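You operate a simulated robot arm through the tools that you are given. There is no shell and no other tool. Be economical: measure what you need, move in short steps, check, and stop when the job is done.

The job below is to be done with a simulated robot arm. You get a single attempt, and the scene is never put back.

Task
Cap the water tank, start the pump unit and open the ballast knob until the cloudy water clears.
Fine: tank cap on before the red switch; shut the ballast knob again; leave the pipe link alone. Where these are worked on the way, their far stop is far enough and under half their travel is too little: ballast knob.

Only the result counts: the job must be done as asked and must still hold three seconds after the hand-in. Knocking over, shifting, dropping, spilling or breaking anything else fails it. A push-on lid holds only when it is set on centred and level and pressed home; a screw cap is set on level and turned clockwise until tight.

Robot
A 7-joint arm with a two-finger parallel gripper, fixed in place. Base frame: the origin is at the foot of the arm, x ahead of it, y to its left, z up. Readings come in m, rad, newtons and seconds.
With the tool pointing down near the work surface it reaches from about 0.28 to 0.68 m from the base axis. Its first joint turns from -1.152 to 1.152 rad. Payload 1.57 kg.
The TCP is the grasp point between the finger pads, 0.03 m short of the fingertips. In the tool frame z runs along the fingers and y along their closing line. The gripper opens to 0.11 m. The fingers are 0.024 m wide and 0.012 m thick; the gripper's body (0.048 by 0.112 m) begins 0.078 m behind the TCP.
Orientation is that of the tool frame in the base frame, as a unit quaternion [x, y, z, w]. With the fingers straight down and closing along the base's y, the tool's x points along the base's -x, its y along +y and its z along -z.

Tools
- The arm moves only by the tool servo_tool. Its argument "commands" is a list that holds one entry, the list of rows, each a list of 7 numbers: the shift along the tool's x, y, z in mm, then the turn, a rotation vector about the tool's x, y, z in rad, then the gripper command, from -1 (shut) to 1 (fully open), values between in proportion. In form: [[[x, y, z, ax, ay, az, hand], ...]]. A call has 1 to 10 rows; each row is the pose to reach, as a shift and turn from the pose commanded when the call began, along the tool's axes at that moment. Each row takes 0.2 s and may step no farther than 0.05 m and 0.15 rad from the row before; otherwise, or with a gripper value out of range, the whole call is refused. A pose out of reach is approached as far as the arm can. The call stops where the force on the tool passes 90 N (or 10 N more than at its start, if that is more) or the arm is blocked; 0.2 s more then pass. The fingers move at their own pace (about 0.108 m/s each) and stop on an object; they squeeze with about 26 N. The grip force told is the motor's: it shows also when the fingers shut on nothing. Time passes only in rows, and 0.2 s behind the last, so rows that repeat a pose let the fingers close. The reply holds the time, the measured pose of the TCP, the force on the tool along the base axes, the opening and the grip force, in the units named above and with some noise, with the torque about the TCP (base axes, N m) and any sound that the robot's microphone picked up.
- Cameras (640 x 400 px; columns grow to the right, rows downward): "scene" is fixed at [0.1563, -0.391, 1.3925]; the picture's right is [0.78, -0.62, 0.00], its down [-0.46, -0.58, -0.67] and it looks along [0.42, 0.52, -0.74] (base axes); focal length 375 px, centre (320, 200). "wrist" rides on the gripper at [0.07, 0.016, -0.141] in the tool frame; the picture's right is [-0.23, 0.97, 0.00], its down [-0.86, -0.20, -0.48] and it looks along [-0.47, -0.11, 0.88] (tool axes); focal length 222 px, centre (320, 200). There is no depth. A picture from a camera that has moved, and an enlarged one, comes with that camera's place and axes in the base frame and with its lens. The place of the scene camera against the robot may be out by one fixed shift of up to 0.012 m in any direction.
- camera(camera): a new picture of that camera. It takes no simulated time.
- enlarge(camera, box): a new picture of the part [left, top, right, bottom] of that camera's present view, enlarged. It takes no simulated time.
- job_done(): hands the job in; it is judged then, once.

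Work in short steps. Places have to be worked out from the pictures, the camera data and where the tool is seen: move nearer, look again, correct. Check each grasp and each placing, and mend what went wrong. You have 120 turns and 84 pictures in all, those below and enlarged ones among them. Open the gripper and draw the arm clear of the work before you hand the job in, unless the task says otherwise; then end with one line.

The tools are called after "Request:" as name(argument=value, ...) on one line, values as JSON. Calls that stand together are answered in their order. servo_tool: Moves the arm, as the interface text tells. Its arguments: {"type":"object","properties":{"commands":{"type":"array","items":{"type":"array","items":{"type":"array","items":{"type":"number"}}}}},"required":["commands"]} The other tools are called the same way: camera (camera) takes a picture; enlarge (camera, box) takes an enlarged picture of a part of a camera's view; job_done () hands the job in.

At the start:

```text
t: 0.0
position: [0.3839, 0.0882, 1.0222]
ee_rot: [0.0, 1.0, 0.0, 0.0]
wrist_force: [-0.3, -0.3, -0.3]
wrist_torque: [0.0, 0.01, 0.0]
width: 0.1099
gripper_force: 0.1
```

scene: 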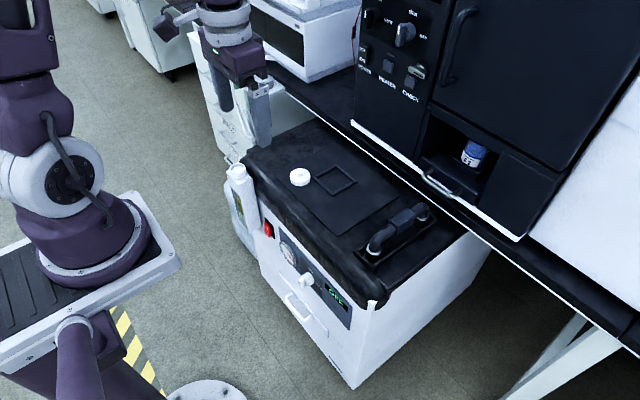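
wrist: 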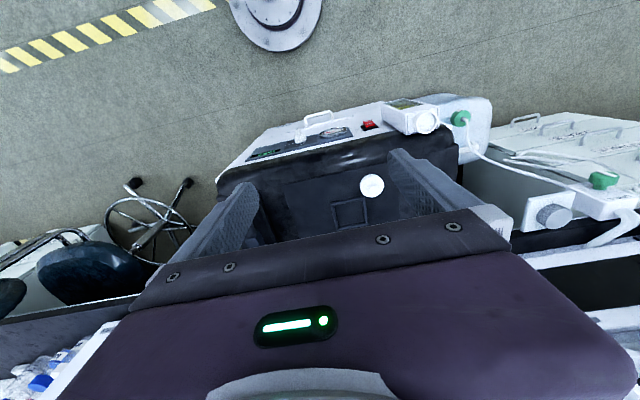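

I start with enlarged views of the machine to identify the cap, tank opening, switch and knob.

Request:
enlarge(camera="scene", box=[220, 110, 460, 260])

Request:
enlarge(camera="scene", box=[220, 200, 400, 390])

Request:
enlarge(camera="wrist", box=[210, 80, 510, 260])

```text
2.67 times, centred on (340, 185) of scene
camera zoom: at [0.1563, -0.391, 1.3925], right [0.78, -0.62, 0.0], down [-0.46, -0.58, -0.67], along [0.42, 0.52, -0.74], focal length 999 px, centre (267, 240)
```

zoom: 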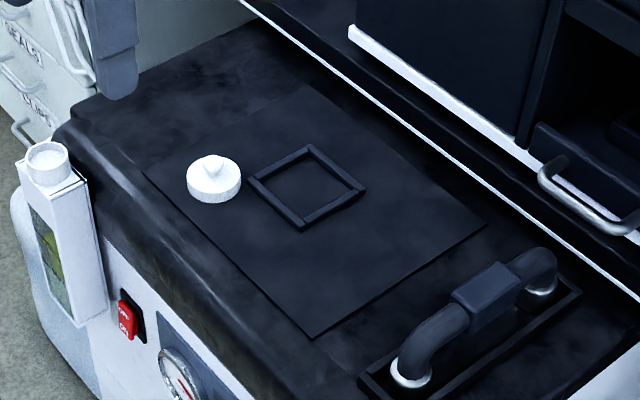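

```text
2.11 times, centred on (310, 295) of scene
camera zoom: at [0.1563, -0.391, 1.3925], right [0.78, -0.62, 0.0], down [-0.46, -0.58, -0.67], along [0.42, 0.52, -0.74], focal length 789 px, centre (341, 0)
```

zoom: 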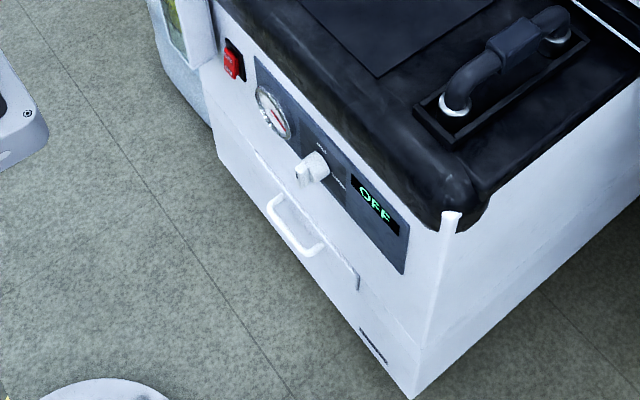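

```text
2.13 times, centred on (360, 170) of wrist
camera zoom: at [0.313, 0.1056, 1.1628], right [0.23, 0.97, 0.0], down [0.86, -0.2, 0.48], along [0.47, -0.11, -0.88], focal length 474 px, centre (235, 264)
```

zoom: 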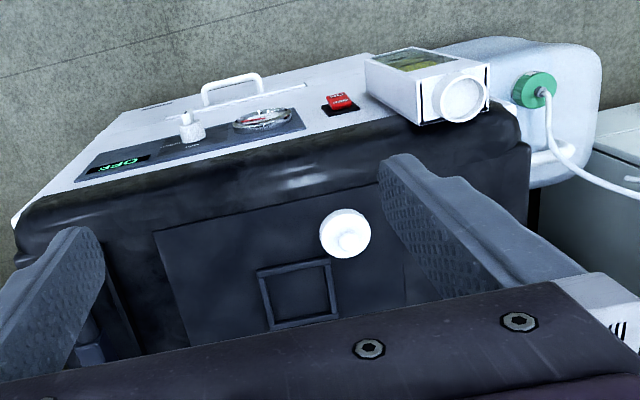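

The cap lies on the mat near (0.54, 0.17, 0.72). The tank neck is near (0.44, 0.30, 0.71), and the switch and knob are on the front face near z 0.52. I'll move closer above to refine these.

Request:
servo_tool(commands=[[[-4, 33, 35, 0, 0, 0, 1], [-8, 66, 70, 0, 0, 0, 1], [-12, 99, 105, 0, 0, 0, 1], [-16, 132, 140, 0, 0, 0, 1]]])

Request:
camera(camera="wrist")

Request:
camera(camera="scene")

```text
t: 1.0
position: [0.3989, 0.2226, 0.8826]
ee_rot: [0.001, 1.0, 0.0, 0.0]
wrist_force: [0.3, 0.0, 0.5]
wrist_torque: [0.0, 0.01, -0.03]
width: 0.1096
gripper_force: 0.1
```

```text
78 pictures are left
camera wrist: at [0.3292, 0.2388, 1.0243], right [0.23, 0.97, 0.0], down [0.85, -0.2, 0.48], along [0.47, -0.11, -0.88], focal length 222 px, centre (320, 200)
```

wrist: 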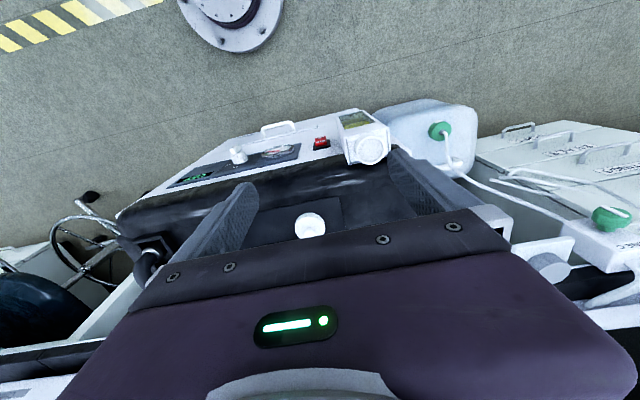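

```text
77 pictures are left
```

scene: 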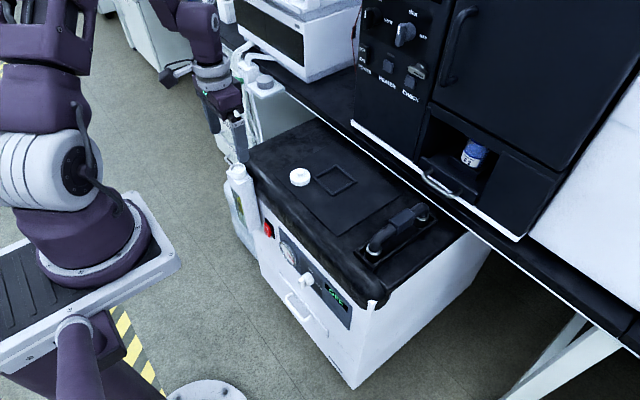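

The arm moves as expected. I'll zoom in on the cap and the neck to see which kind they are.

Request:
enlarge(camera="wrist", box=[260, 100, 420, 250])

Request:
enlarge(camera="scene", box=[210, 150, 320, 230])

Request:
enlarge(camera="scene", box=[250, 210, 360, 320])

```text
2.67 times, centred on (340, 175) of wrist
camera zoom: at [0.3292, 0.2388, 1.0243], right [0.23, 0.97, 0.0], down [0.85, -0.2, 0.48], along [0.47, -0.11, -0.88], focal length 592 px, centre (267, 267)
```

zoom: 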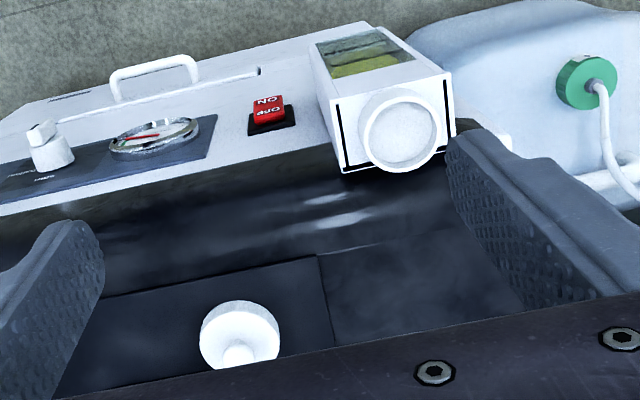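

```text
5.00 times, centred on (265, 190) of scene
camera zoom: at [0.1563, -0.391, 1.3925], right [0.78, -0.62, 0.0], down [-0.46, -0.58, -0.67], along [0.42, 0.52, -0.74], focal length 1873 px, centre (595, 250)
```

zoom: 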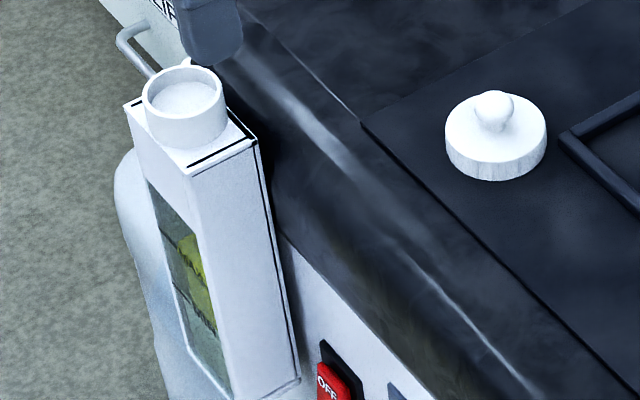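

```text
3.64 times, centred on (305, 265) of scene
camera zoom: at [0.1563, -0.391, 1.3925], right [0.78, -0.62, 0.0], down [-0.46, -0.58, -0.67], along [0.42, 0.52, -0.74], focal length 1362 px, centre (374, -36)
```

zoom: 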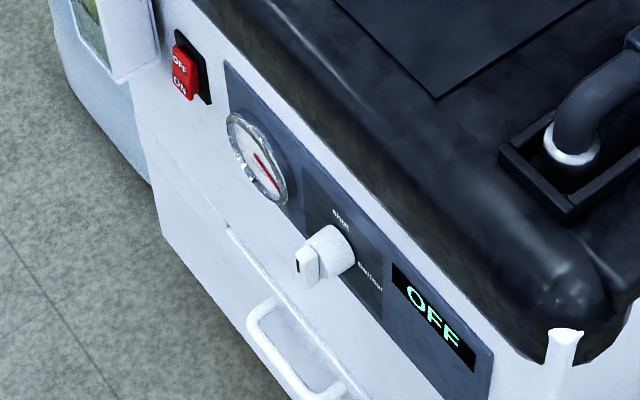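

The cap is push-on style, about 52 mm wide with a ball handle, and the neck is about 44 mm. The rocker is OFF on top and ON below. The knob is labelled Shut at the top and Ballast at the right. Next I hover over the cap.

Request:
servo_tool(commands=[[[-36, -13, 23, 0, 0, 0, 1], [-73, -26, 46, 0, 0, 0, 1], [-110, -39, 70, 0, 0, 0, 1], [-146, -52, 93, 0, 0, 0, 1]]])

Request:
camera(camera="wrist")

Request:
enlarge(camera="scene", box=[240, 90, 380, 210])

```text
t: 2.0
position: [0.5454, 0.1676, 0.7889]
ee_rot: [0.0, 1.0, 0.0, 0.0]
wrist_force: [0.5, -0.1, -1.2]
wrist_torque: [0.03, 0.01, -0.02]
width: 0.11
gripper_force: 0.1
```

```text
73 pictures are left
camera wrist: at [0.4756, 0.1846, 0.9292], right [0.23, 0.97, 0.0], down [0.86, -0.2, 0.48], along [0.47, -0.11, -0.88], focal length 222 px, centre (320, 200)
```

wrist: 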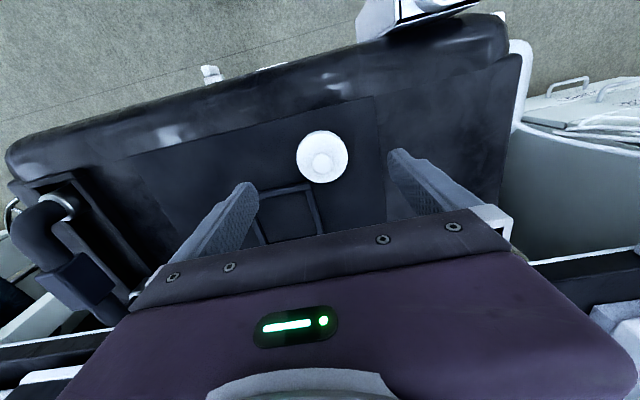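

```text
3.33 times, centred on (310, 150) of scene
camera zoom: at [0.1563, -0.391, 1.3925], right [0.78, -0.62, 0.0], down [-0.46, -0.58, -0.67], along [0.42, 0.52, -0.74], focal length 1249 px, centre (353, 367)
```

zoom: 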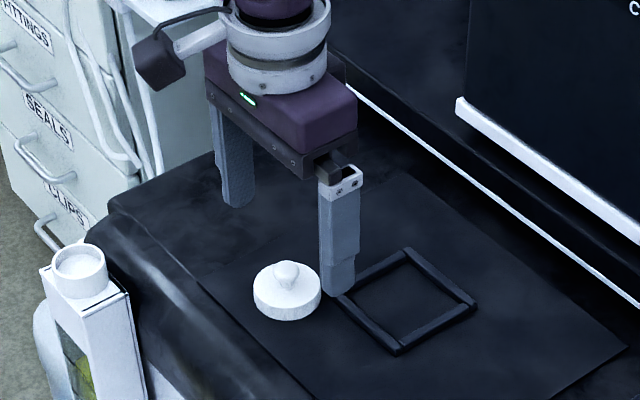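

The cap is at about (0.548, 0.170), with its top near 0.715. I'll lower partway and check the fingertip height against it.

Request:
servo_tool(commands=[[[-3, 2, 25, 0, 0, 0, 1], [-3, 2, 50, 0, 0, 0, 1], [-3, 2, 50, 0, 0, 0, 1]]])

Request:
enlarge(camera="wrist", box=[200, 100, 440, 250])

Request:
enlarge(camera="scene", box=[250, 120, 370, 210])

```text
t: 2.8
position: [0.5489, 0.1695, 0.7384]
ee_rot: [0.0, 1.0, 0.0, 0.001]
wrist_force: [0.3, -1.7, -0.8]
wrist_torque: [0.0, -0.04, -0.02]
width: 0.1099
gripper_force: 0.0
```

```text
2.67 times, centred on (320, 175) of wrist
camera zoom: at [0.4786, 0.1869, 0.8788], right [0.23, 0.97, 0.0], down [0.86, -0.2, 0.48], along [0.47, -0.11, -0.88], focal length 592 px, centre (320, 267)
```

zoom: 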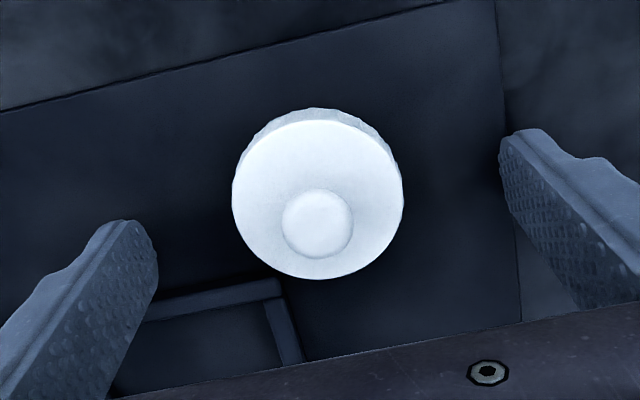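

```text
4.44 times, centred on (310, 165) of scene
camera zoom: at [0.1563, -0.391, 1.3925], right [0.78, -0.62, 0.0], down [-0.46, -0.58, -0.67], along [0.42, 0.52, -0.74], focal length 1665 px, centre (364, 356)
```

zoom: 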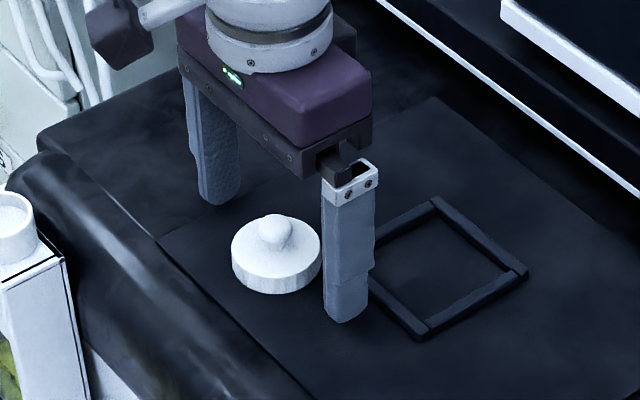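

Estimates of the cap's skirt top disagree, between about 0.705 and 0.72. I'll lower 10 mm and compare fingertips with the mat again.

Request:
servo_tool(commands=[[[0, 0, 5, 0, 0, 0, 1], [0, 0, 10, 0, 0, 0, 1], [0, 0, 10, 0, 0, 0, 1]]])

Request:
enlarge(camera="wrist", box=[200, 100, 440, 250])

Request:
enlarge(camera="scene", box=[270, 140, 350, 200])

```text
t: 3.6
position: [0.5487, 0.1706, 0.733]
ee_rot: [0.0, 1.0, 0.0, 0.0]
wrist_force: [-7.0, 2.0, 19.5]
wrist_torque: [-0.82, 0.16, -0.34]
width: 0.1085
gripper_force: 0.1
stopped in row 3: the force on the tool passed its limit at 94 N (the readings are from after the stop); the commanded pose is now the measured one
```

```text
2.67 times, centred on (320, 175) of wrist
camera zoom: at [0.4792, 0.1879, 0.8737], right [0.23, 0.97, 0.0], down [0.86, -0.2, 0.48], along [0.47, -0.11, -0.88], focal length 592 px, centre (320, 267)
```

zoom: 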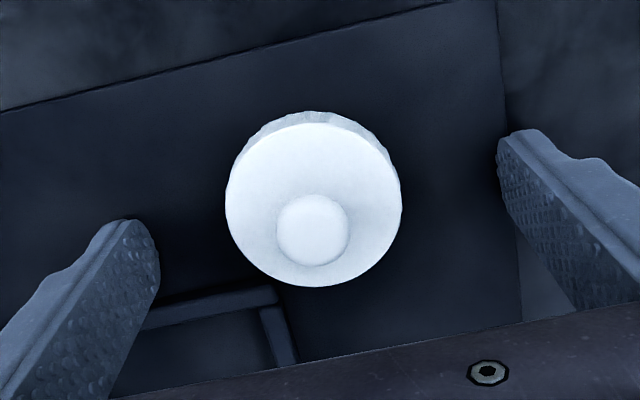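

```text
6.67 times, centred on (310, 170) of scene
camera zoom: at [0.1559, -0.391, 1.3925], right [0.78, -0.62, 0.0], down [-0.46, -0.58, -0.67], along [0.42, 0.52, -0.74], focal length 2498 px, centre (387, 400)
```

zoom: 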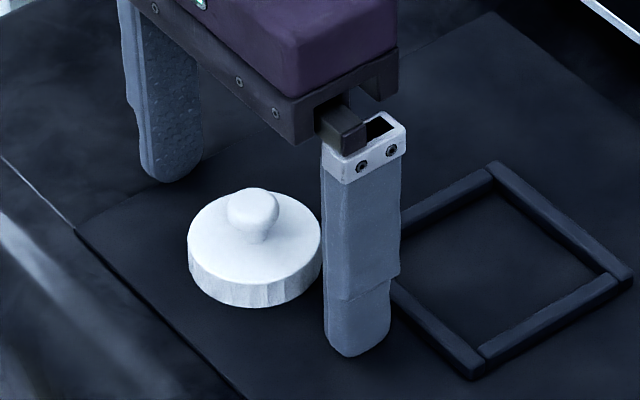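

The fingertips met the mat, so it is at z about 0.703 and the cap is at (0.5405, 0.1715). I'll raise 3 mm, shift back 8 mm and close.

Request:
servo_tool(commands=[[[0, 0, -4, 0, 0, 0, 1], [8, 1, -4, 0, 0, 0, 1], [8, 1, -4, 0, 0, 0, -1], [8, 1, -4, 0, 0, 0, -1], [8, 1, -4, 0, 0, 0, -1], [8, 1, -4, 0, 0, 0, -1]]])

Request:
enlarge(camera="wrist", box=[200, 100, 440, 250])

```text
t: 5.0
position: [0.5409, 0.1714, 0.736]
ee_rot: [0.0, 1.0, -0.001, 0.0]
wrist_force: [-0.8, -1.7, 0.9]
wrist_torque: [-0.03, 0.01, 0.0]
width: 0.0495
gripper_force: 25.9
```

```text
2.67 times, centred on (320, 175) of wrist
camera zoom: at [0.4709, 0.1885, 0.8766], right [0.23, 0.97, 0.0], down [0.86, -0.2, 0.48], along [0.47, -0.11, -0.88], focal length 592 px, centre (320, 267)
```

zoom: 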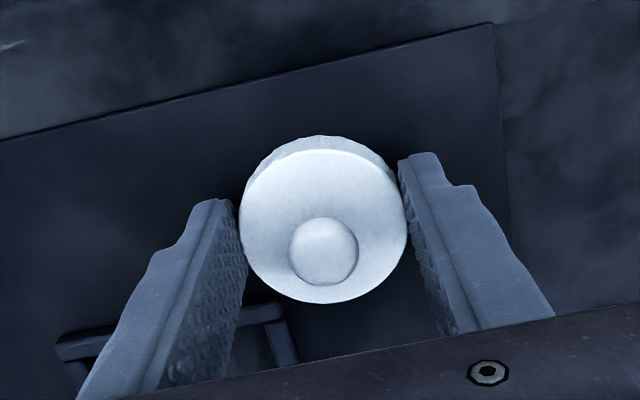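

The grip holds at 49.5 mm. I lift and move partway toward the neck, stopping short so the cap doesn't hide it.

Request:
servo_tool(commands=[[[0, 0, -20, 0, 0, 0, -1], [0, 0, -45, 0, 0, 0, -1], [10, 10, -85, 0, 0, 0, -1], [30, 45, -85, 0, 0, 0, -1], [50, 80, -85, 0, 0, 0, -1], [55, 90, -85, 0, 0, 0, -1]]])

Request:
camera(camera="wrist")

Request:
enlarge(camera="scene", box=[200, 110, 320, 210])

```text
t: 6.4
position: [0.4873, 0.2613, 0.8224]
ee_rot: [0.0, 1.0, 0.0, 0.0]
wrist_force: [0.7, -0.5, -0.7]
wrist_torque: [-0.02, 0.03, -0.02]
width: 0.0495
gripper_force: 26.0
```

```text
66 pictures are left
camera wrist: at [0.417, 0.2788, 0.9629], right [0.23, 0.97, 0.0], down [0.86, -0.2, 0.48], along [0.47, -0.11, -0.88], focal length 222 px, centre (320, 200)
```

wrist: 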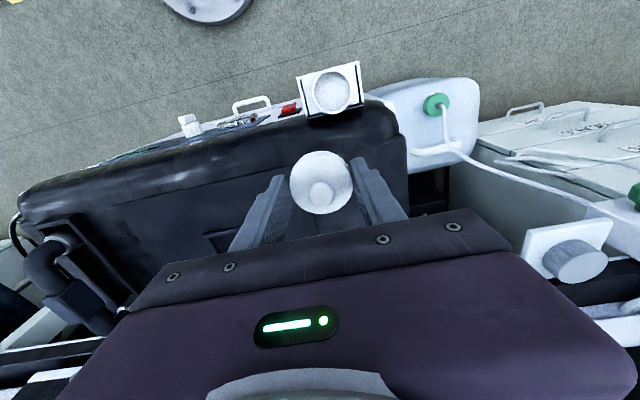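

```text
4.00 times, centred on (260, 160) of scene
camera zoom: at [0.1564, -0.391, 1.3925], right [0.78, -0.62, 0.0], down [-0.46, -0.58, -0.67], along [0.42, 0.52, -0.74], focal length 1499 px, centre (560, 360)
```

zoom: 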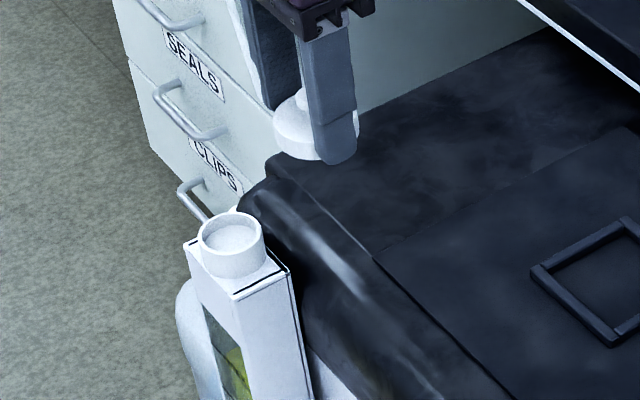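

I zoom on the neck rim for a precise centre.

Request:
enlarge(camera="wrist", box=[280, 50, 380, 130])

```text
5.00 times, centred on (330, 90) of wrist
camera zoom: at [0.417, 0.2788, 0.9629], right [0.23, 0.97, 0.0], down [0.86, -0.2, 0.48], along [0.47, -0.11, -0.88], focal length 1111 px, centre (270, 750)
```

zoom: 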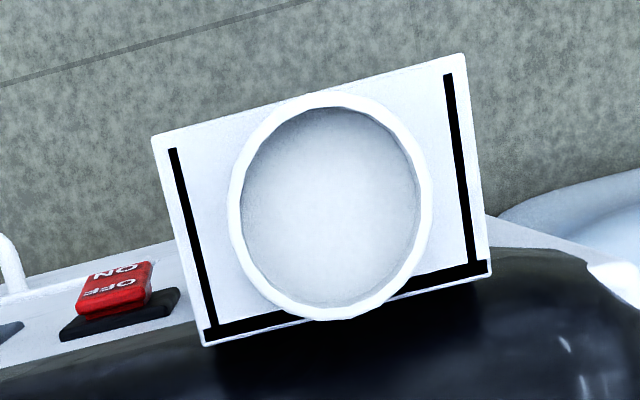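

The cap-to-neck offset measured in one view is (-53, +25) mm. I move over the neck and hover with the cap bottom at about z 0.74.

Request:
servo_tool(commands=[[[26, 12, 0, 0, 0, 0, -1], [53, 25, 10, 0, 0, 0, -1], [53, 25, 50, 0, 0, 0, -1], [53, 25, 50, 0, 0, 0, -1]]])

Request:
enlarge(camera="wrist", box=[240, 100, 400, 220])

Request:
enlarge(camera="scene", box=[200, 130, 280, 200])

```text
t: 7.4
position: [0.4339, 0.2879, 0.7708]
ee_rot: [0.0, 1.0, 0.0, 0.0]
wrist_force: [0.2, 0.9, -0.5]
wrist_torque: [0.0, 0.02, 0.04]
width: 0.0492
gripper_force: 25.7
```

```text
3.33 times, centred on (320, 160) of wrist
camera zoom: at [0.3652, 0.3048, 0.9116], right [0.23, 0.97, 0.0], down [0.86, -0.2, 0.48], along [0.47, -0.11, -0.88], focal length 740 px, centre (320, 333)
```

zoom: 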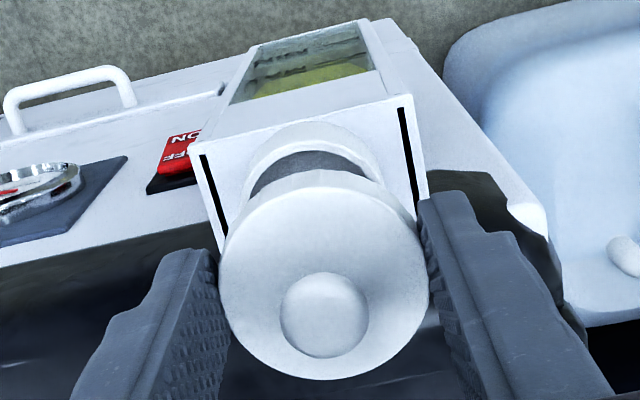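

```text
5.71 times, centred on (240, 165) of scene
camera zoom: at [0.1564, -0.391, 1.3925], right [0.78, -0.62, 0.0], down [-0.46, -0.58, -0.67], along [0.42, 0.52, -0.74], focal length 2141 px, centre (777, 400)
```

zoom: 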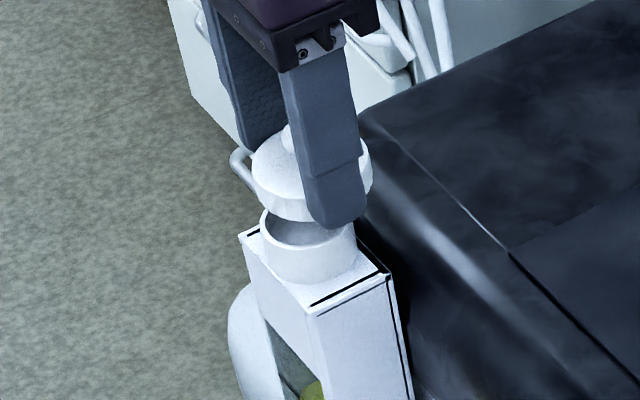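

The rim sits slightly left of the cap in the wrist view and slightly toward -x. I correct by (-3, -2) mm, lower 14 mm and look again.

Request:
servo_tool(commands=[[[3, -2, 0, 0, 0, 0, -1], [3, -2, 14, 0, 0, 0, -1], [3, -2, 14, 0, 0, 0, -1]]])

Request:
enlarge(camera="wrist", box=[270, 110, 370, 220])

Request:
enlarge(camera="scene", box=[220, 150, 270, 190])

```text
t: 8.2
position: [0.4309, 0.2864, 0.7583]
ee_rot: [0.0, 1.0, 0.0, 0.0]
wrist_force: [-0.6, 0.9, -0.9]
wrist_torque: [0.01, 0.01, -0.03]
width: 0.0497
gripper_force: 25.4
```

```text
3.64 times, centred on (320, 165) of wrist
camera zoom: at [0.3618, 0.3024, 0.8981], right [0.23, 0.97, 0.0], down [0.86, -0.2, 0.48], along [0.47, -0.11, -0.88], focal length 808 px, centre (320, 327)
```

zoom: 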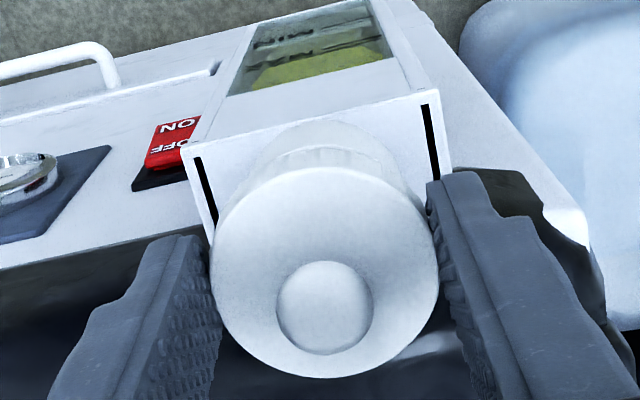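

```text
10.00 times, centred on (245, 170) of scene
camera zoom: at [0.1564, -0.391, 1.3925], right [0.78, -0.62, 0.0], down [-0.46, -0.58, -0.67], along [0.42, 0.52, -0.74], focal length 3747 px, centre (1070, 500)
```

zoom: 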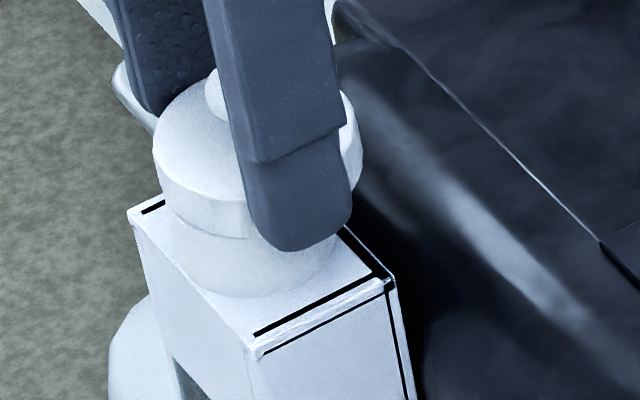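

The scene view suggests the neck is still a bit toward -x/+y of the cap. I zoom tightly to read both edges.

Request:
enlarge(camera="wrist", box=[295, 130, 355, 170])

Request:
enlarge(camera="scene", box=[230, 160, 260, 185])

```text
10.00 times, centred on (325, 150) of wrist
camera zoom: at [0.3618, 0.3024, 0.8981], right [0.23, 0.97, 0.0], down [0.86, -0.2, 0.48], along [0.47, -0.11, -0.88], focal length 2221 px, centre (270, 700)
```

zoom: 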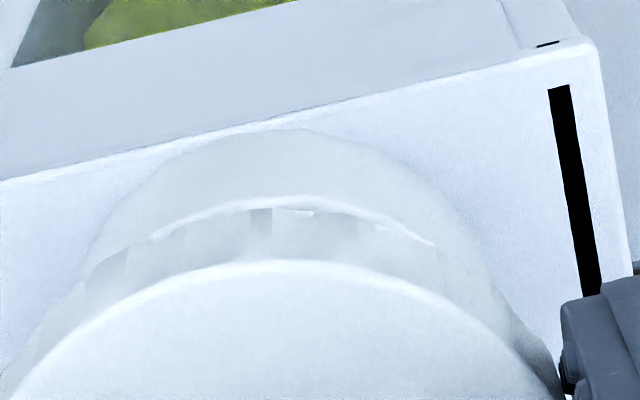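

```text
16.00 times, centred on (245, 172) of scene
camera zoom: at [0.1564, -0.391, 1.3925], right [0.78, -0.62, 0.0], down [-0.46, -0.58, -0.67], along [0.42, 0.52, -0.74], focal length 5995 px, centre (1520, 640)
```

zoom: 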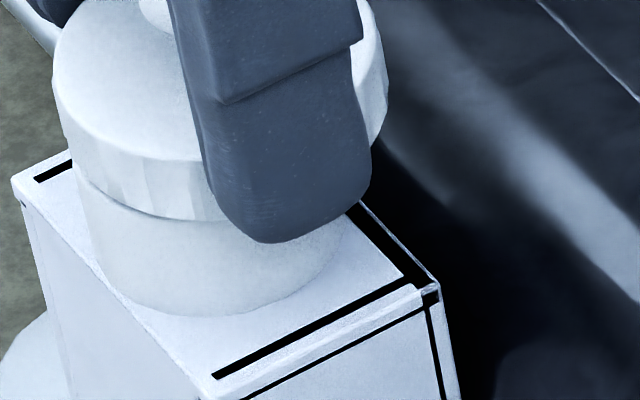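

Side silhouettes in the scene view show the neck flush with the cap's left edge, which puts it about 6 mm toward (-x, +y). I shift (-5, +2) mm at this height and recheck.

Request:
servo_tool(commands=[[[5, 2, 0, 0, 0, 0, -1], [5, 2, 0, 0, 0, 0, -1]]])

Request:
enlarge(camera="wrist", box=[285, 125, 365, 185])

Request:
enlarge(camera="scene", box=[230, 160, 260, 185])

```text
t: 8.8
position: [0.4275, 0.2868, 0.758]
ee_rot: [0.001, 1.0, 0.0, 0.0]
wrist_force: [0.0, 0.2, -0.3]
wrist_torque: [-0.01, -0.04, 0.0]
width: 0.0495
gripper_force: 26.7
```

```text
6.67 times, centred on (325, 155) of wrist
camera zoom: at [0.3574, 0.3046, 0.8982], right [0.23, 0.97, 0.0], down [0.86, -0.2, 0.48], along [0.47, -0.11, -0.88], focal length 1481 px, centre (287, 500)
```

zoom: 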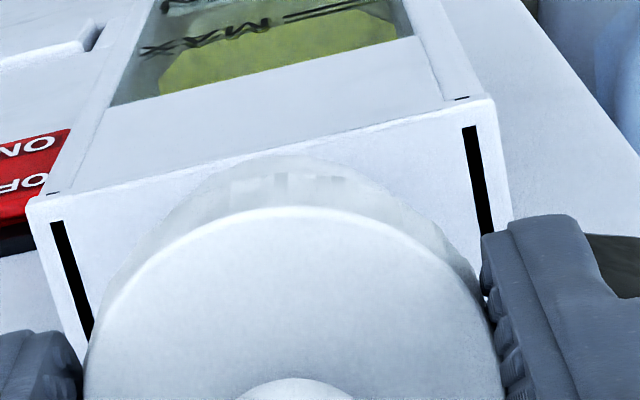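

```text
16.00 times, centred on (245, 172) of scene
camera zoom: at [0.1564, -0.391, 1.3925], right [0.78, -0.62, 0.0], down [-0.46, -0.58, -0.67], along [0.42, 0.52, -0.74], focal length 5995 px, centre (1520, 640)
```

zoom: 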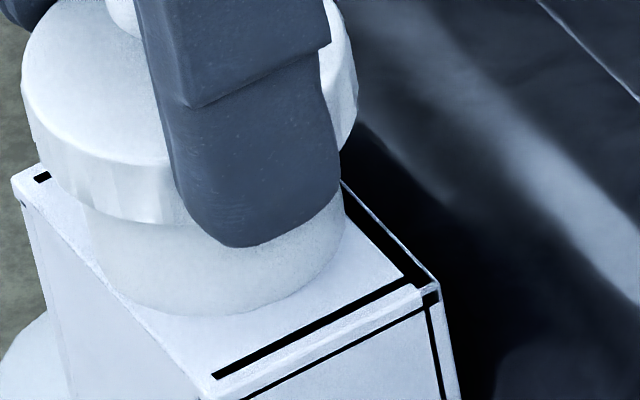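

The cap now sits nearly centred over the neck in both views. I add +1 mm in x and lower gently, watching force.

Request:
servo_tool(commands=[[[-1, 0, 2, 0, 0, 0, -1], [-1, 0, 4, 0, 0, 0, -1], [-1, 0, 5, 0, 0, 0, -1]]])

Request:
servo_tool(commands=[[[0, 0, 1, 0, 0, 0, -1], [0, 0, 2, 0, 0, 0, -1], [0, 0, 3, 0, 0, 0, -1]]])

```text
t: 9.6
position: [0.4267, 0.2878, 0.7518]
ee_rot: [0.0, 1.0, -0.001, 0.0]
wrist_force: [0.6, -0.5, 0.1]
wrist_torque: [-0.02, 0.01, 0.0]
width: 0.0495
gripper_force: 26.0
```

```text
t: 10.4
position: [0.4263, 0.2863, 0.7492]
ee_rot: [0.0, 1.0, 0.0, 0.0]
wrist_force: [0.3, 0.4, -0.2]
wrist_torque: [0.0, -0.03, 0.04]
width: 0.0493
gripper_force: 26.5
```

No contact yet with the cap bottom at about 0.716, so I keep lowering in small steps.

Request:
servo_tool(commands=[[[0, 0, 1, 0, 0, 0, -1], [0, 0, 2, 0, 0, 0, -1], [0, 0, 3, 0, 0, 0, -1]]])

Request:
enlarge(camera="scene", box=[230, 160, 260, 185])

Request:
enlarge(camera="wrist", box=[285, 125, 365, 185])

```text
t: 11.2
position: [0.4263, 0.2871, 0.7461]
ee_rot: [0.0, 1.0, 0.0, 0.0]
wrist_force: [0.2, 0.8, -0.1]
wrist_torque: [0.01, 0.01, 0.02]
width: 0.0496
gripper_force: 25.9
```

```text
16.00 times, centred on (245, 172) of scene
camera zoom: at [0.1564, -0.391, 1.3925], right [0.78, -0.62, 0.0], down [-0.46, -0.58, -0.67], along [0.42, 0.52, -0.74], focal length 5995 px, centre (1520, 640)
```

zoom: 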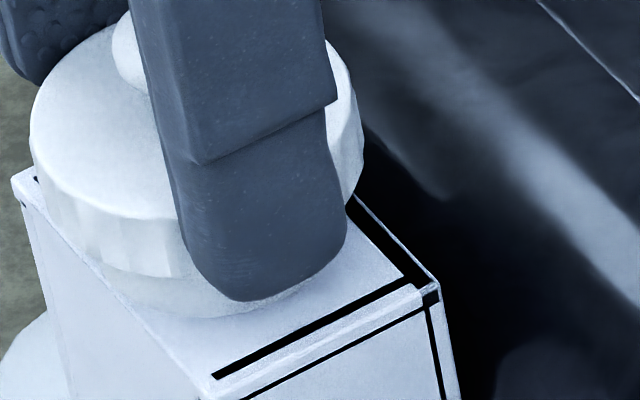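

```text
6.67 times, centred on (325, 155) of wrist
camera zoom: at [0.3564, 0.3041, 0.8873], right [0.23, 0.97, 0.0], down [0.86, -0.2, 0.48], along [0.47, -0.11, -0.88], focal length 1481 px, centre (287, 500)
```

zoom: 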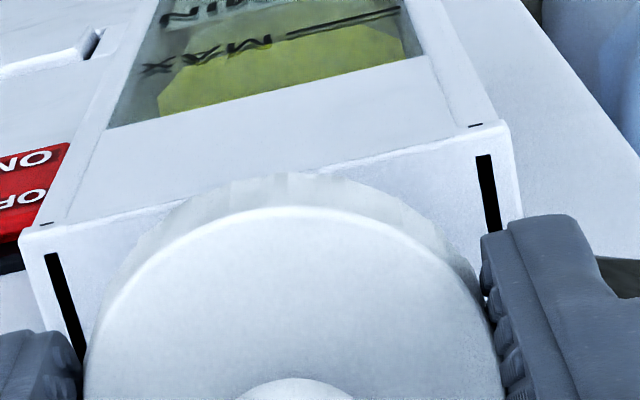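

The cap is already about 11 mm down over the neck with no force, so it is aligned. I continue pressing down.

Request:
servo_tool(commands=[[[0, 0, 1.5, 0, 0, 0, -1], [0, 0, 3, 0, 0, 0, -1], [0, 0, 4, 0, 0, 0, -1]]])

Request:
servo_tool(commands=[[[0, 0, 1, 0, 0, 0, -1], [0, 0, 2, 0, 0, 0, -1], [0, 0, 3, 0, 0, 0, -1]]])

```text
t: 12.0
position: [0.4261, 0.2869, 0.7444]
ee_rot: [0.001, 1.0, 0.0, 0.001]
wrist_force: [-6.6, 3.9, 25.1]
wrist_torque: [0.12, 0.08, 0.06]
width: 0.0496
gripper_force: 26.0
heard: snap
```

```text
t: 12.8
position: [0.4277, 0.2859, 0.7404]
ee_rot: [0.001, 1.0, 0.002, 0.002]
wrist_force: [-1.1, 14.7, 24.8]
wrist_torque: [0.42, -0.08, 0.08]
width: 0.0496
gripper_force: 26.2
```

A snap was heard, so the cap is pressed home. I release and rise to inspect it.

Request:
servo_tool(commands=[[[0, 0, -1, 0, 0, 0, -0.5], [0, 0, -1, 0, 0, 0, 0.3], [0, 0, -1, 0, 0, 0, 0.3], [0, 0, -20, 0, 0, 0, 0.3], [0, 0, -50, 0, 0, 0, 0.3], [0, 0, -80, 0, 0, 0, 0.3]]])

Request:
enlarge(camera="scene", box=[220, 150, 280, 195])

Request:
enlarge(camera="wrist", box=[250, 80, 410, 200])

```text
t: 14.2
position: [0.4254, 0.284, 0.8197]
ee_rot: [0.0, 1.0, -0.001, 0.0]
wrist_force: [-0.2, 0.3, 0.4]
wrist_torque: [0.02, -0.03, -0.01]
width: 0.0714
gripper_force: 0.1
```

```text
8.89 times, centred on (250, 172) of scene
camera zoom: at [0.1563, -0.391, 1.3925], right [0.78, -0.62, 0.0], down [-0.46, -0.58, -0.67], along [0.42, 0.52, -0.74], focal length 3330 px, centre (942, 444)
```

zoom: 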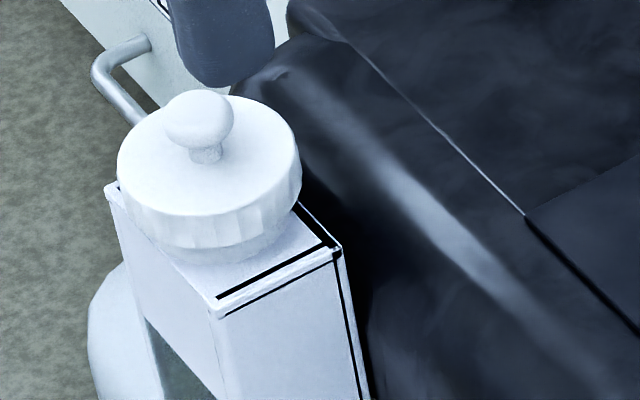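

```text
3.33 times, centred on (330, 140) of wrist
camera zoom: at [0.3561, 0.3018, 0.9608], right [0.23, 0.97, 0.0], down [0.86, -0.2, 0.48], along [0.47, -0.11, -0.88], focal length 740 px, centre (287, 400)
```

zoom: 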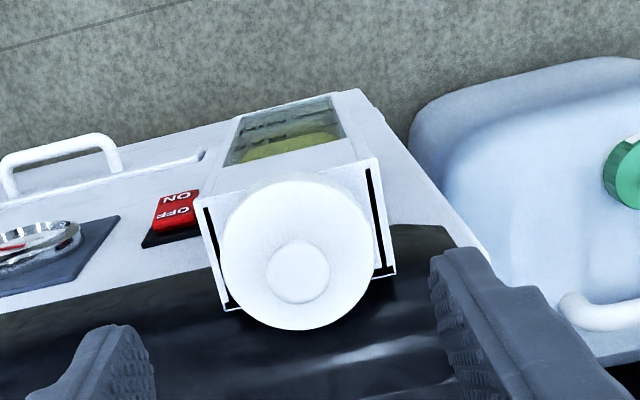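

The cap sits level and centred. Next I pull back in front of the machine with the gripper closed, ready to turn the tool horizontal for the front panel.

Request:
servo_tool(commands=[[[48, 0, 0, 0, 0, 0, -1], [95, -5, 0, 0, 0, 0, -1], [95, -40, 30, 0, 0, 0, -1], [95, -75, 62, 0, 0, 0, -1], [95, -110, 95, 0, 0, 0, -1], [95, -140, 130, 0, 0, 0, -1], [95, -164, 170, 0, 0, 0, -1]]])

Request:
servo_tool(commands=[[[0, 0, 0, 0, -0.13, 0, -1], [0, 0, 0, 0, -0.26, 0, -1], [0, 0, 0, 0, -0.39, 0, -1], [0, 0, 0, 0, -0.52, 0, -1], [0, 0, 0, 0, -0.65, 0, -1], [0, 0, 0, 0, -0.78, 0, -1]]])

Request:
camera(camera="wrist")

Request:
camera(camera="scene")

```text
t: 15.8
position: [0.3323, 0.1225, 0.6489]
ee_rot: [0.0, 1.0, 0.0, 0.0]
wrist_force: [-0.1, -0.9, -0.5]
wrist_torque: [0.01, 0.01, 0.03]
width: 0.0
gripper_force: 21.0
```

```text
t: 17.2
position: [0.3323, 0.1226, 0.6493]
ee_rot: [0.0, 0.924, 0.0, 0.381]
wrist_force: [-0.4, -0.7, -0.2]
wrist_torque: [0.01, 0.01, -0.02]
width: 0.0
gripper_force: 21.2
```

```text
51 pictures are left
camera wrist: at [0.1824, 0.1394, 0.7001], right [0.16, 0.97, 0.16], down [0.27, -0.2, 0.94], along [0.95, -0.11, -0.29], focal length 222 px, centre (320, 200)
```

wrist: 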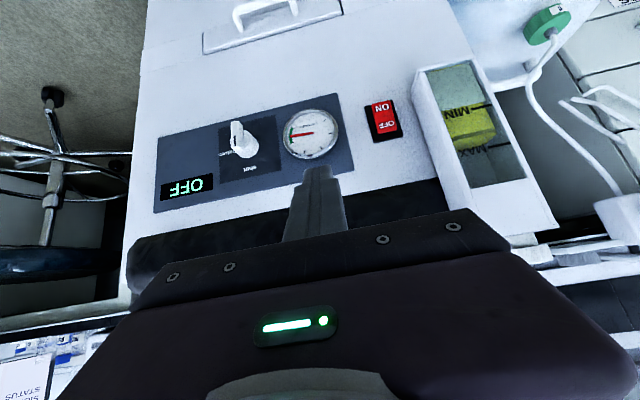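

```text
50 pictures are left
```

scene: 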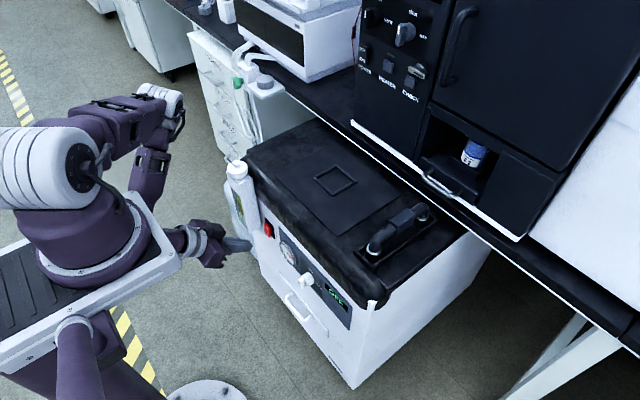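

At 45° the front panel is clearly visible, upside down in the picture. I zoom on the knob and switch.

Request:
enlarge(camera="wrist", box=[200, 100, 290, 180])

Request:
enlarge(camera="wrist", box=[350, 80, 420, 160])

```text
5.00 times, centred on (245, 140) of wrist
camera zoom: at [0.1824, 0.1394, 0.7001], right [0.16, 0.97, 0.16], down [0.27, -0.2, 0.94], along [0.95, -0.11, -0.29], focal length 1111 px, centre (695, 500)
```

zoom: 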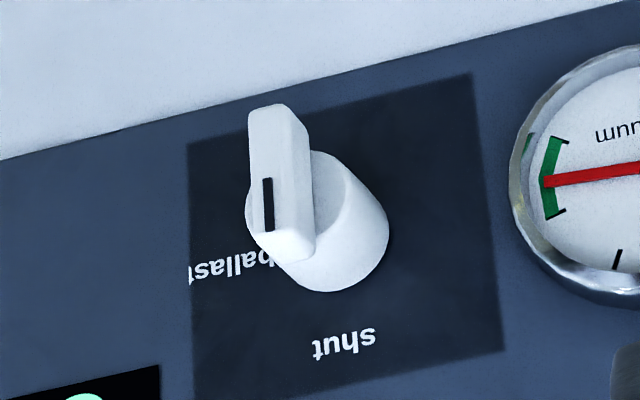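

```text
5.00 times, centred on (385, 120) of wrist
camera zoom: at [0.1824, 0.1394, 0.7001], right [0.16, 0.97, 0.16], down [0.27, -0.2, 0.94], along [0.95, -0.11, -0.29], focal length 1111 px, centre (-5, 600)
```

zoom: 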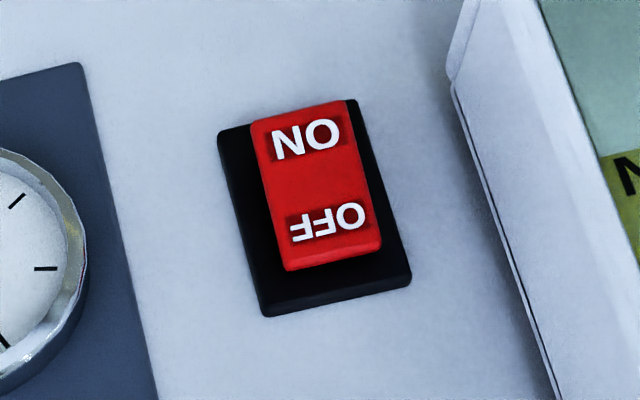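

The knob's mark points up to "shut". "Ballast" is a quarter turn clockwise seen from the front, which is + about tool z when the tool is horizontal. I finish turning the tool horizontal.

Request:
servo_tool(commands=[[[0, 0, 0, 0, -0.13, 0, -1], [0, 0, 0, 0, -0.26, 0, -1], [0, 0, 0, 0, -0.39, 0, -1], [0, 0, 0, 0, -0.52, 0, -1], [0, 0, 0, 0, -0.65, 0, -1], [0, 0, 0, 0, -0.79, 0, -1], [0, 0, 0, 0, -0.79, 0, -1]]])

Request:
camera(camera="wrist")

Request:
camera(camera="scene")

```text
t: 18.8
position: [0.3735, 0.1608, 0.7349]
ee_rot: [0.002, 0.707, -0.002, 0.707]
wrist_force: [0.2, 0.2, -0.6]
wrist_torque: [0.01, -0.02, -0.01]
width: 0.0
gripper_force: 21.4
out of reach, approached as far as the arm can: row 3, 4, 5, 6, 7
```

```text
47 pictures are left
camera wrist: at [0.2322, 0.1779, 0.664], right [0.0, 0.97, 0.23], down [-0.48, -0.2, 0.86], along [0.88, -0.11, 0.46], focal length 222 px, centre (320, 200)
```

wrist: 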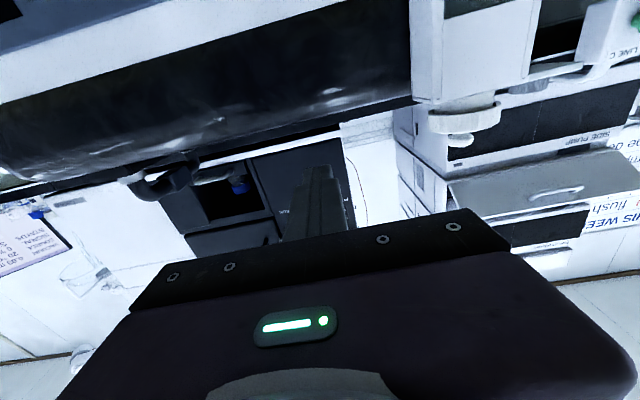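

```text
46 pictures are left
```

scene: 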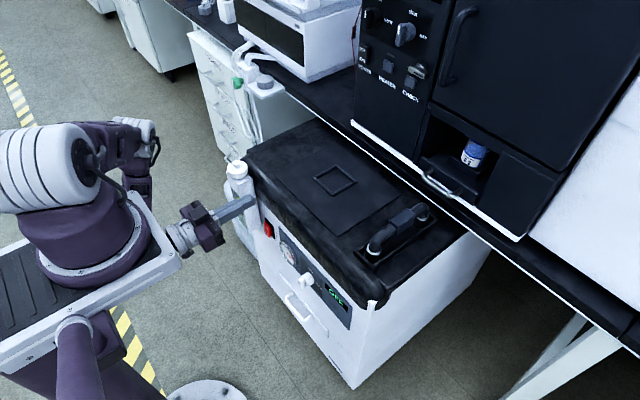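

The horizontal pose is out of reach at this height and closeness. Lower and slightly forward should be farther from the shoulder, so I move there and see whether it becomes reachable.

Request:
servo_tool(commands=[[[30, 0, 10, 0, 0, 0, -1], [60, 0, 20, 0, 0, 0, -1], [90, 0, 30, 0, 0, 0, -1], [120, 0, 35, 0, 0, 0, -1], [140, 0, 40, 0, 0, 0, -1], [140, 0, 40, 0, 0, 0, -1]]])

Request:
camera(camera="scene")

```text
t: 20.1
position: [0.4248, 0.1877, 0.7099]
ee_rot: [-0.001, 0.707, -0.002, 0.707]
wrist_force: [-28.6, 1.0, 11.7]
wrist_torque: [0.1, -0.1, 0.09]
width: 0.0001
gripper_force: 21.6
out of reach, approached as far as the arm can: row 1, 2, 3, 4, 5, 6
stopped in row 6: the force on the tool passed its limit at 96 N (the readings are from after the stop); the commanded pose is now the measured one
```

```text
45 pictures are left
```

scene: 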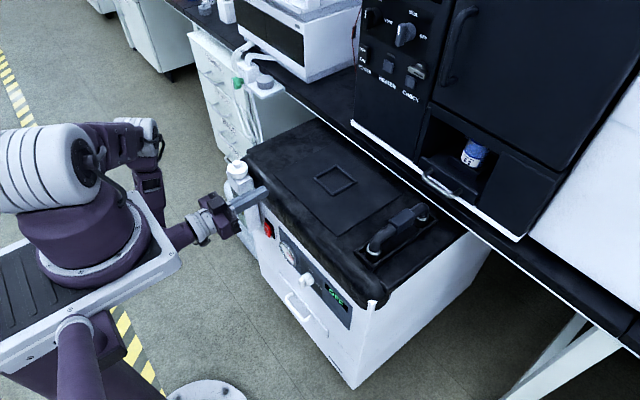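

The tool touched the top's front edge, and a low horizontal pose isn't reachable. I back off and return to about a 50–60° tilt.

Request:
servo_tool(commands=[[[0, 0, -20, 0, 0, 0, -1], [0, 0, -50, 0, 0.14, 0, -1], [0, -10, -50, 0, 0.28, 0, -1], [0, -20, -50, 0, 0.42, 0, -1], [0, -30, -50, 0, 0.56, 0, -1], [0, -40, -50, 0, 0.7, 0, -1]]])

Request:
enlarge(camera="scene", box=[160, 130, 360, 260])

```text
t: 21.6
position: [0.3754, 0.1454, 0.7082]
ee_rot: [0.0, 0.907, -0.003, 0.42]
wrist_force: [-0.9, -0.2, -0.6]
wrist_torque: [0.0, 0.03, 0.03]
width: 0.0
gripper_force: 22.1
out of reach, approached as far as the arm can: row 1
```

```text
3.08 times, centred on (260, 195) of scene
camera zoom: at [0.1563, -0.391, 1.3925], right [0.78, -0.62, 0.0], down [-0.46, -0.58, -0.67], along [0.42, 0.52, -0.74], focal length 1153 px, centre (505, 215)
```

zoom: 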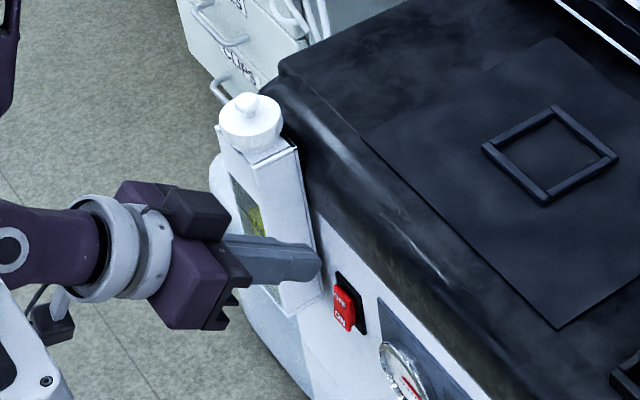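

Tilt is now 50° from vertical. I lower to in front of the switch and hold about 40 mm off it.

Request:
servo_tool(commands=[[[43, 17, 17, 0, 0, 0, -1], [87, 35, 33, 0, 0, 0, -1], [106, 46, 62, 0, 0, 0, -1], [125, 57, 92, 0, 0, 0, -1], [144, 68, 121, 0, 0, 0, -1], [144, 68, 121, 0, 0, 0, -1]]])

Request:
camera(camera="wrist")

Request:
enlarge(camera="scene", box=[180, 170, 340, 290])

```text
refused: row 2 steps farther than a row can; nothing moved
```

```text
43 pictures are left
camera wrist: at [0.2226, 0.163, 0.7458], right [0.15, 0.97, 0.17], down [0.19, -0.2, 0.96], along [0.97, -0.11, -0.21], focal length 222 px, centre (320, 200)
```

wrist: 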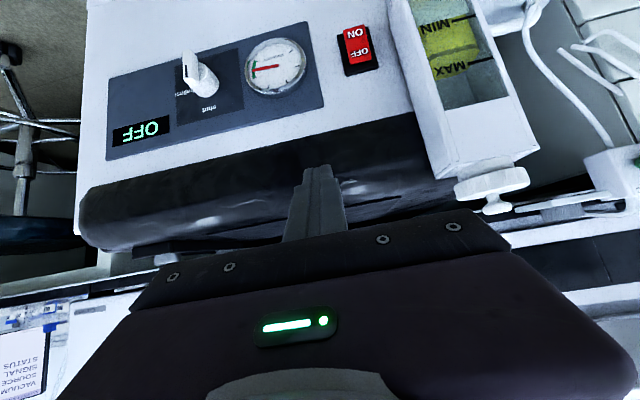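

```text
3.33 times, centred on (260, 230) of scene
camera zoom: at [0.1563, -0.391, 1.3925], right [0.78, -0.62, 0.0], down [-0.46, -0.58, -0.67], along [0.42, 0.52, -0.74], focal length 1249 px, centre (520, 100)
```

zoom: 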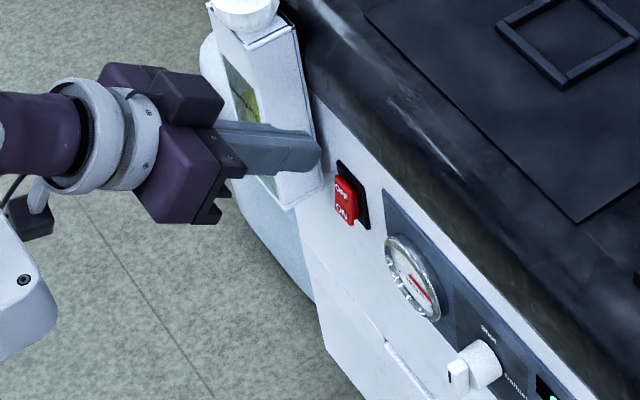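

The row step was slightly too long, so I resend it with finer rows.

Request:
servo_tool(commands=[[[29, 11, 11, 0, 0, 0, -1], [58, 23, 22, 0, 0, 0, -1], [87, 35, 33, 0, 0, 0, -1], [106, 46, 62, 0, 0, 0, -1], [125, 57, 92, 0, 0, 0, -1], [144, 68, 121, 0, 0, 0, -1], [144, 68, 121, 0, 0, 0, -1]]])

Request:
camera(camera="wrist")

Request:
enlarge(camera="scene", box=[180, 170, 340, 290])

```text
t: 23.1
position: [0.373, 0.213, 0.5469]
ee_rot: [0.001, 0.907, -0.003, 0.421]
wrist_force: [-0.3, -0.3, -1.1]
wrist_torque: [-0.01, -0.01, 0.02]
width: 0.0
gripper_force: 21.5
out of reach, approached as far as the arm can: row 6, 7
```

```text
41 pictures are left
camera wrist: at [0.2192, 0.2302, 0.5847], right [0.15, 0.97, 0.17], down [0.19, -0.2, 0.96], along [0.97, -0.11, -0.21], focal length 222 px, centre (320, 200)
```

wrist: 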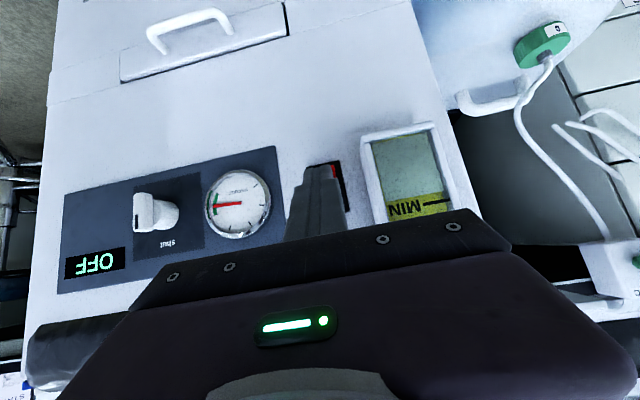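

```text
3.33 times, centred on (260, 230) of scene
camera zoom: at [0.1564, -0.391, 1.3925], right [0.78, -0.62, 0.0], down [-0.46, -0.58, -0.67], along [0.42, 0.52, -0.74], focal length 1249 px, centre (520, 100)
```

zoom: 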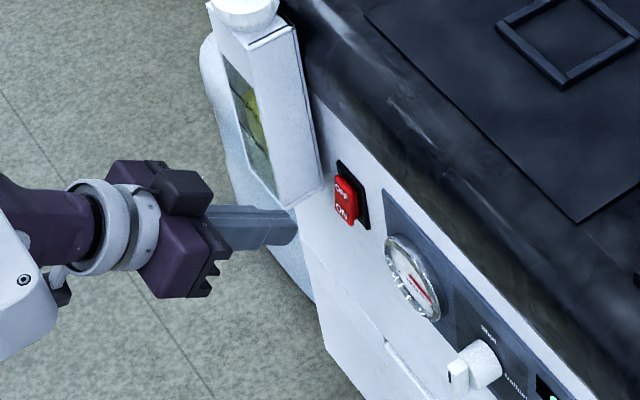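

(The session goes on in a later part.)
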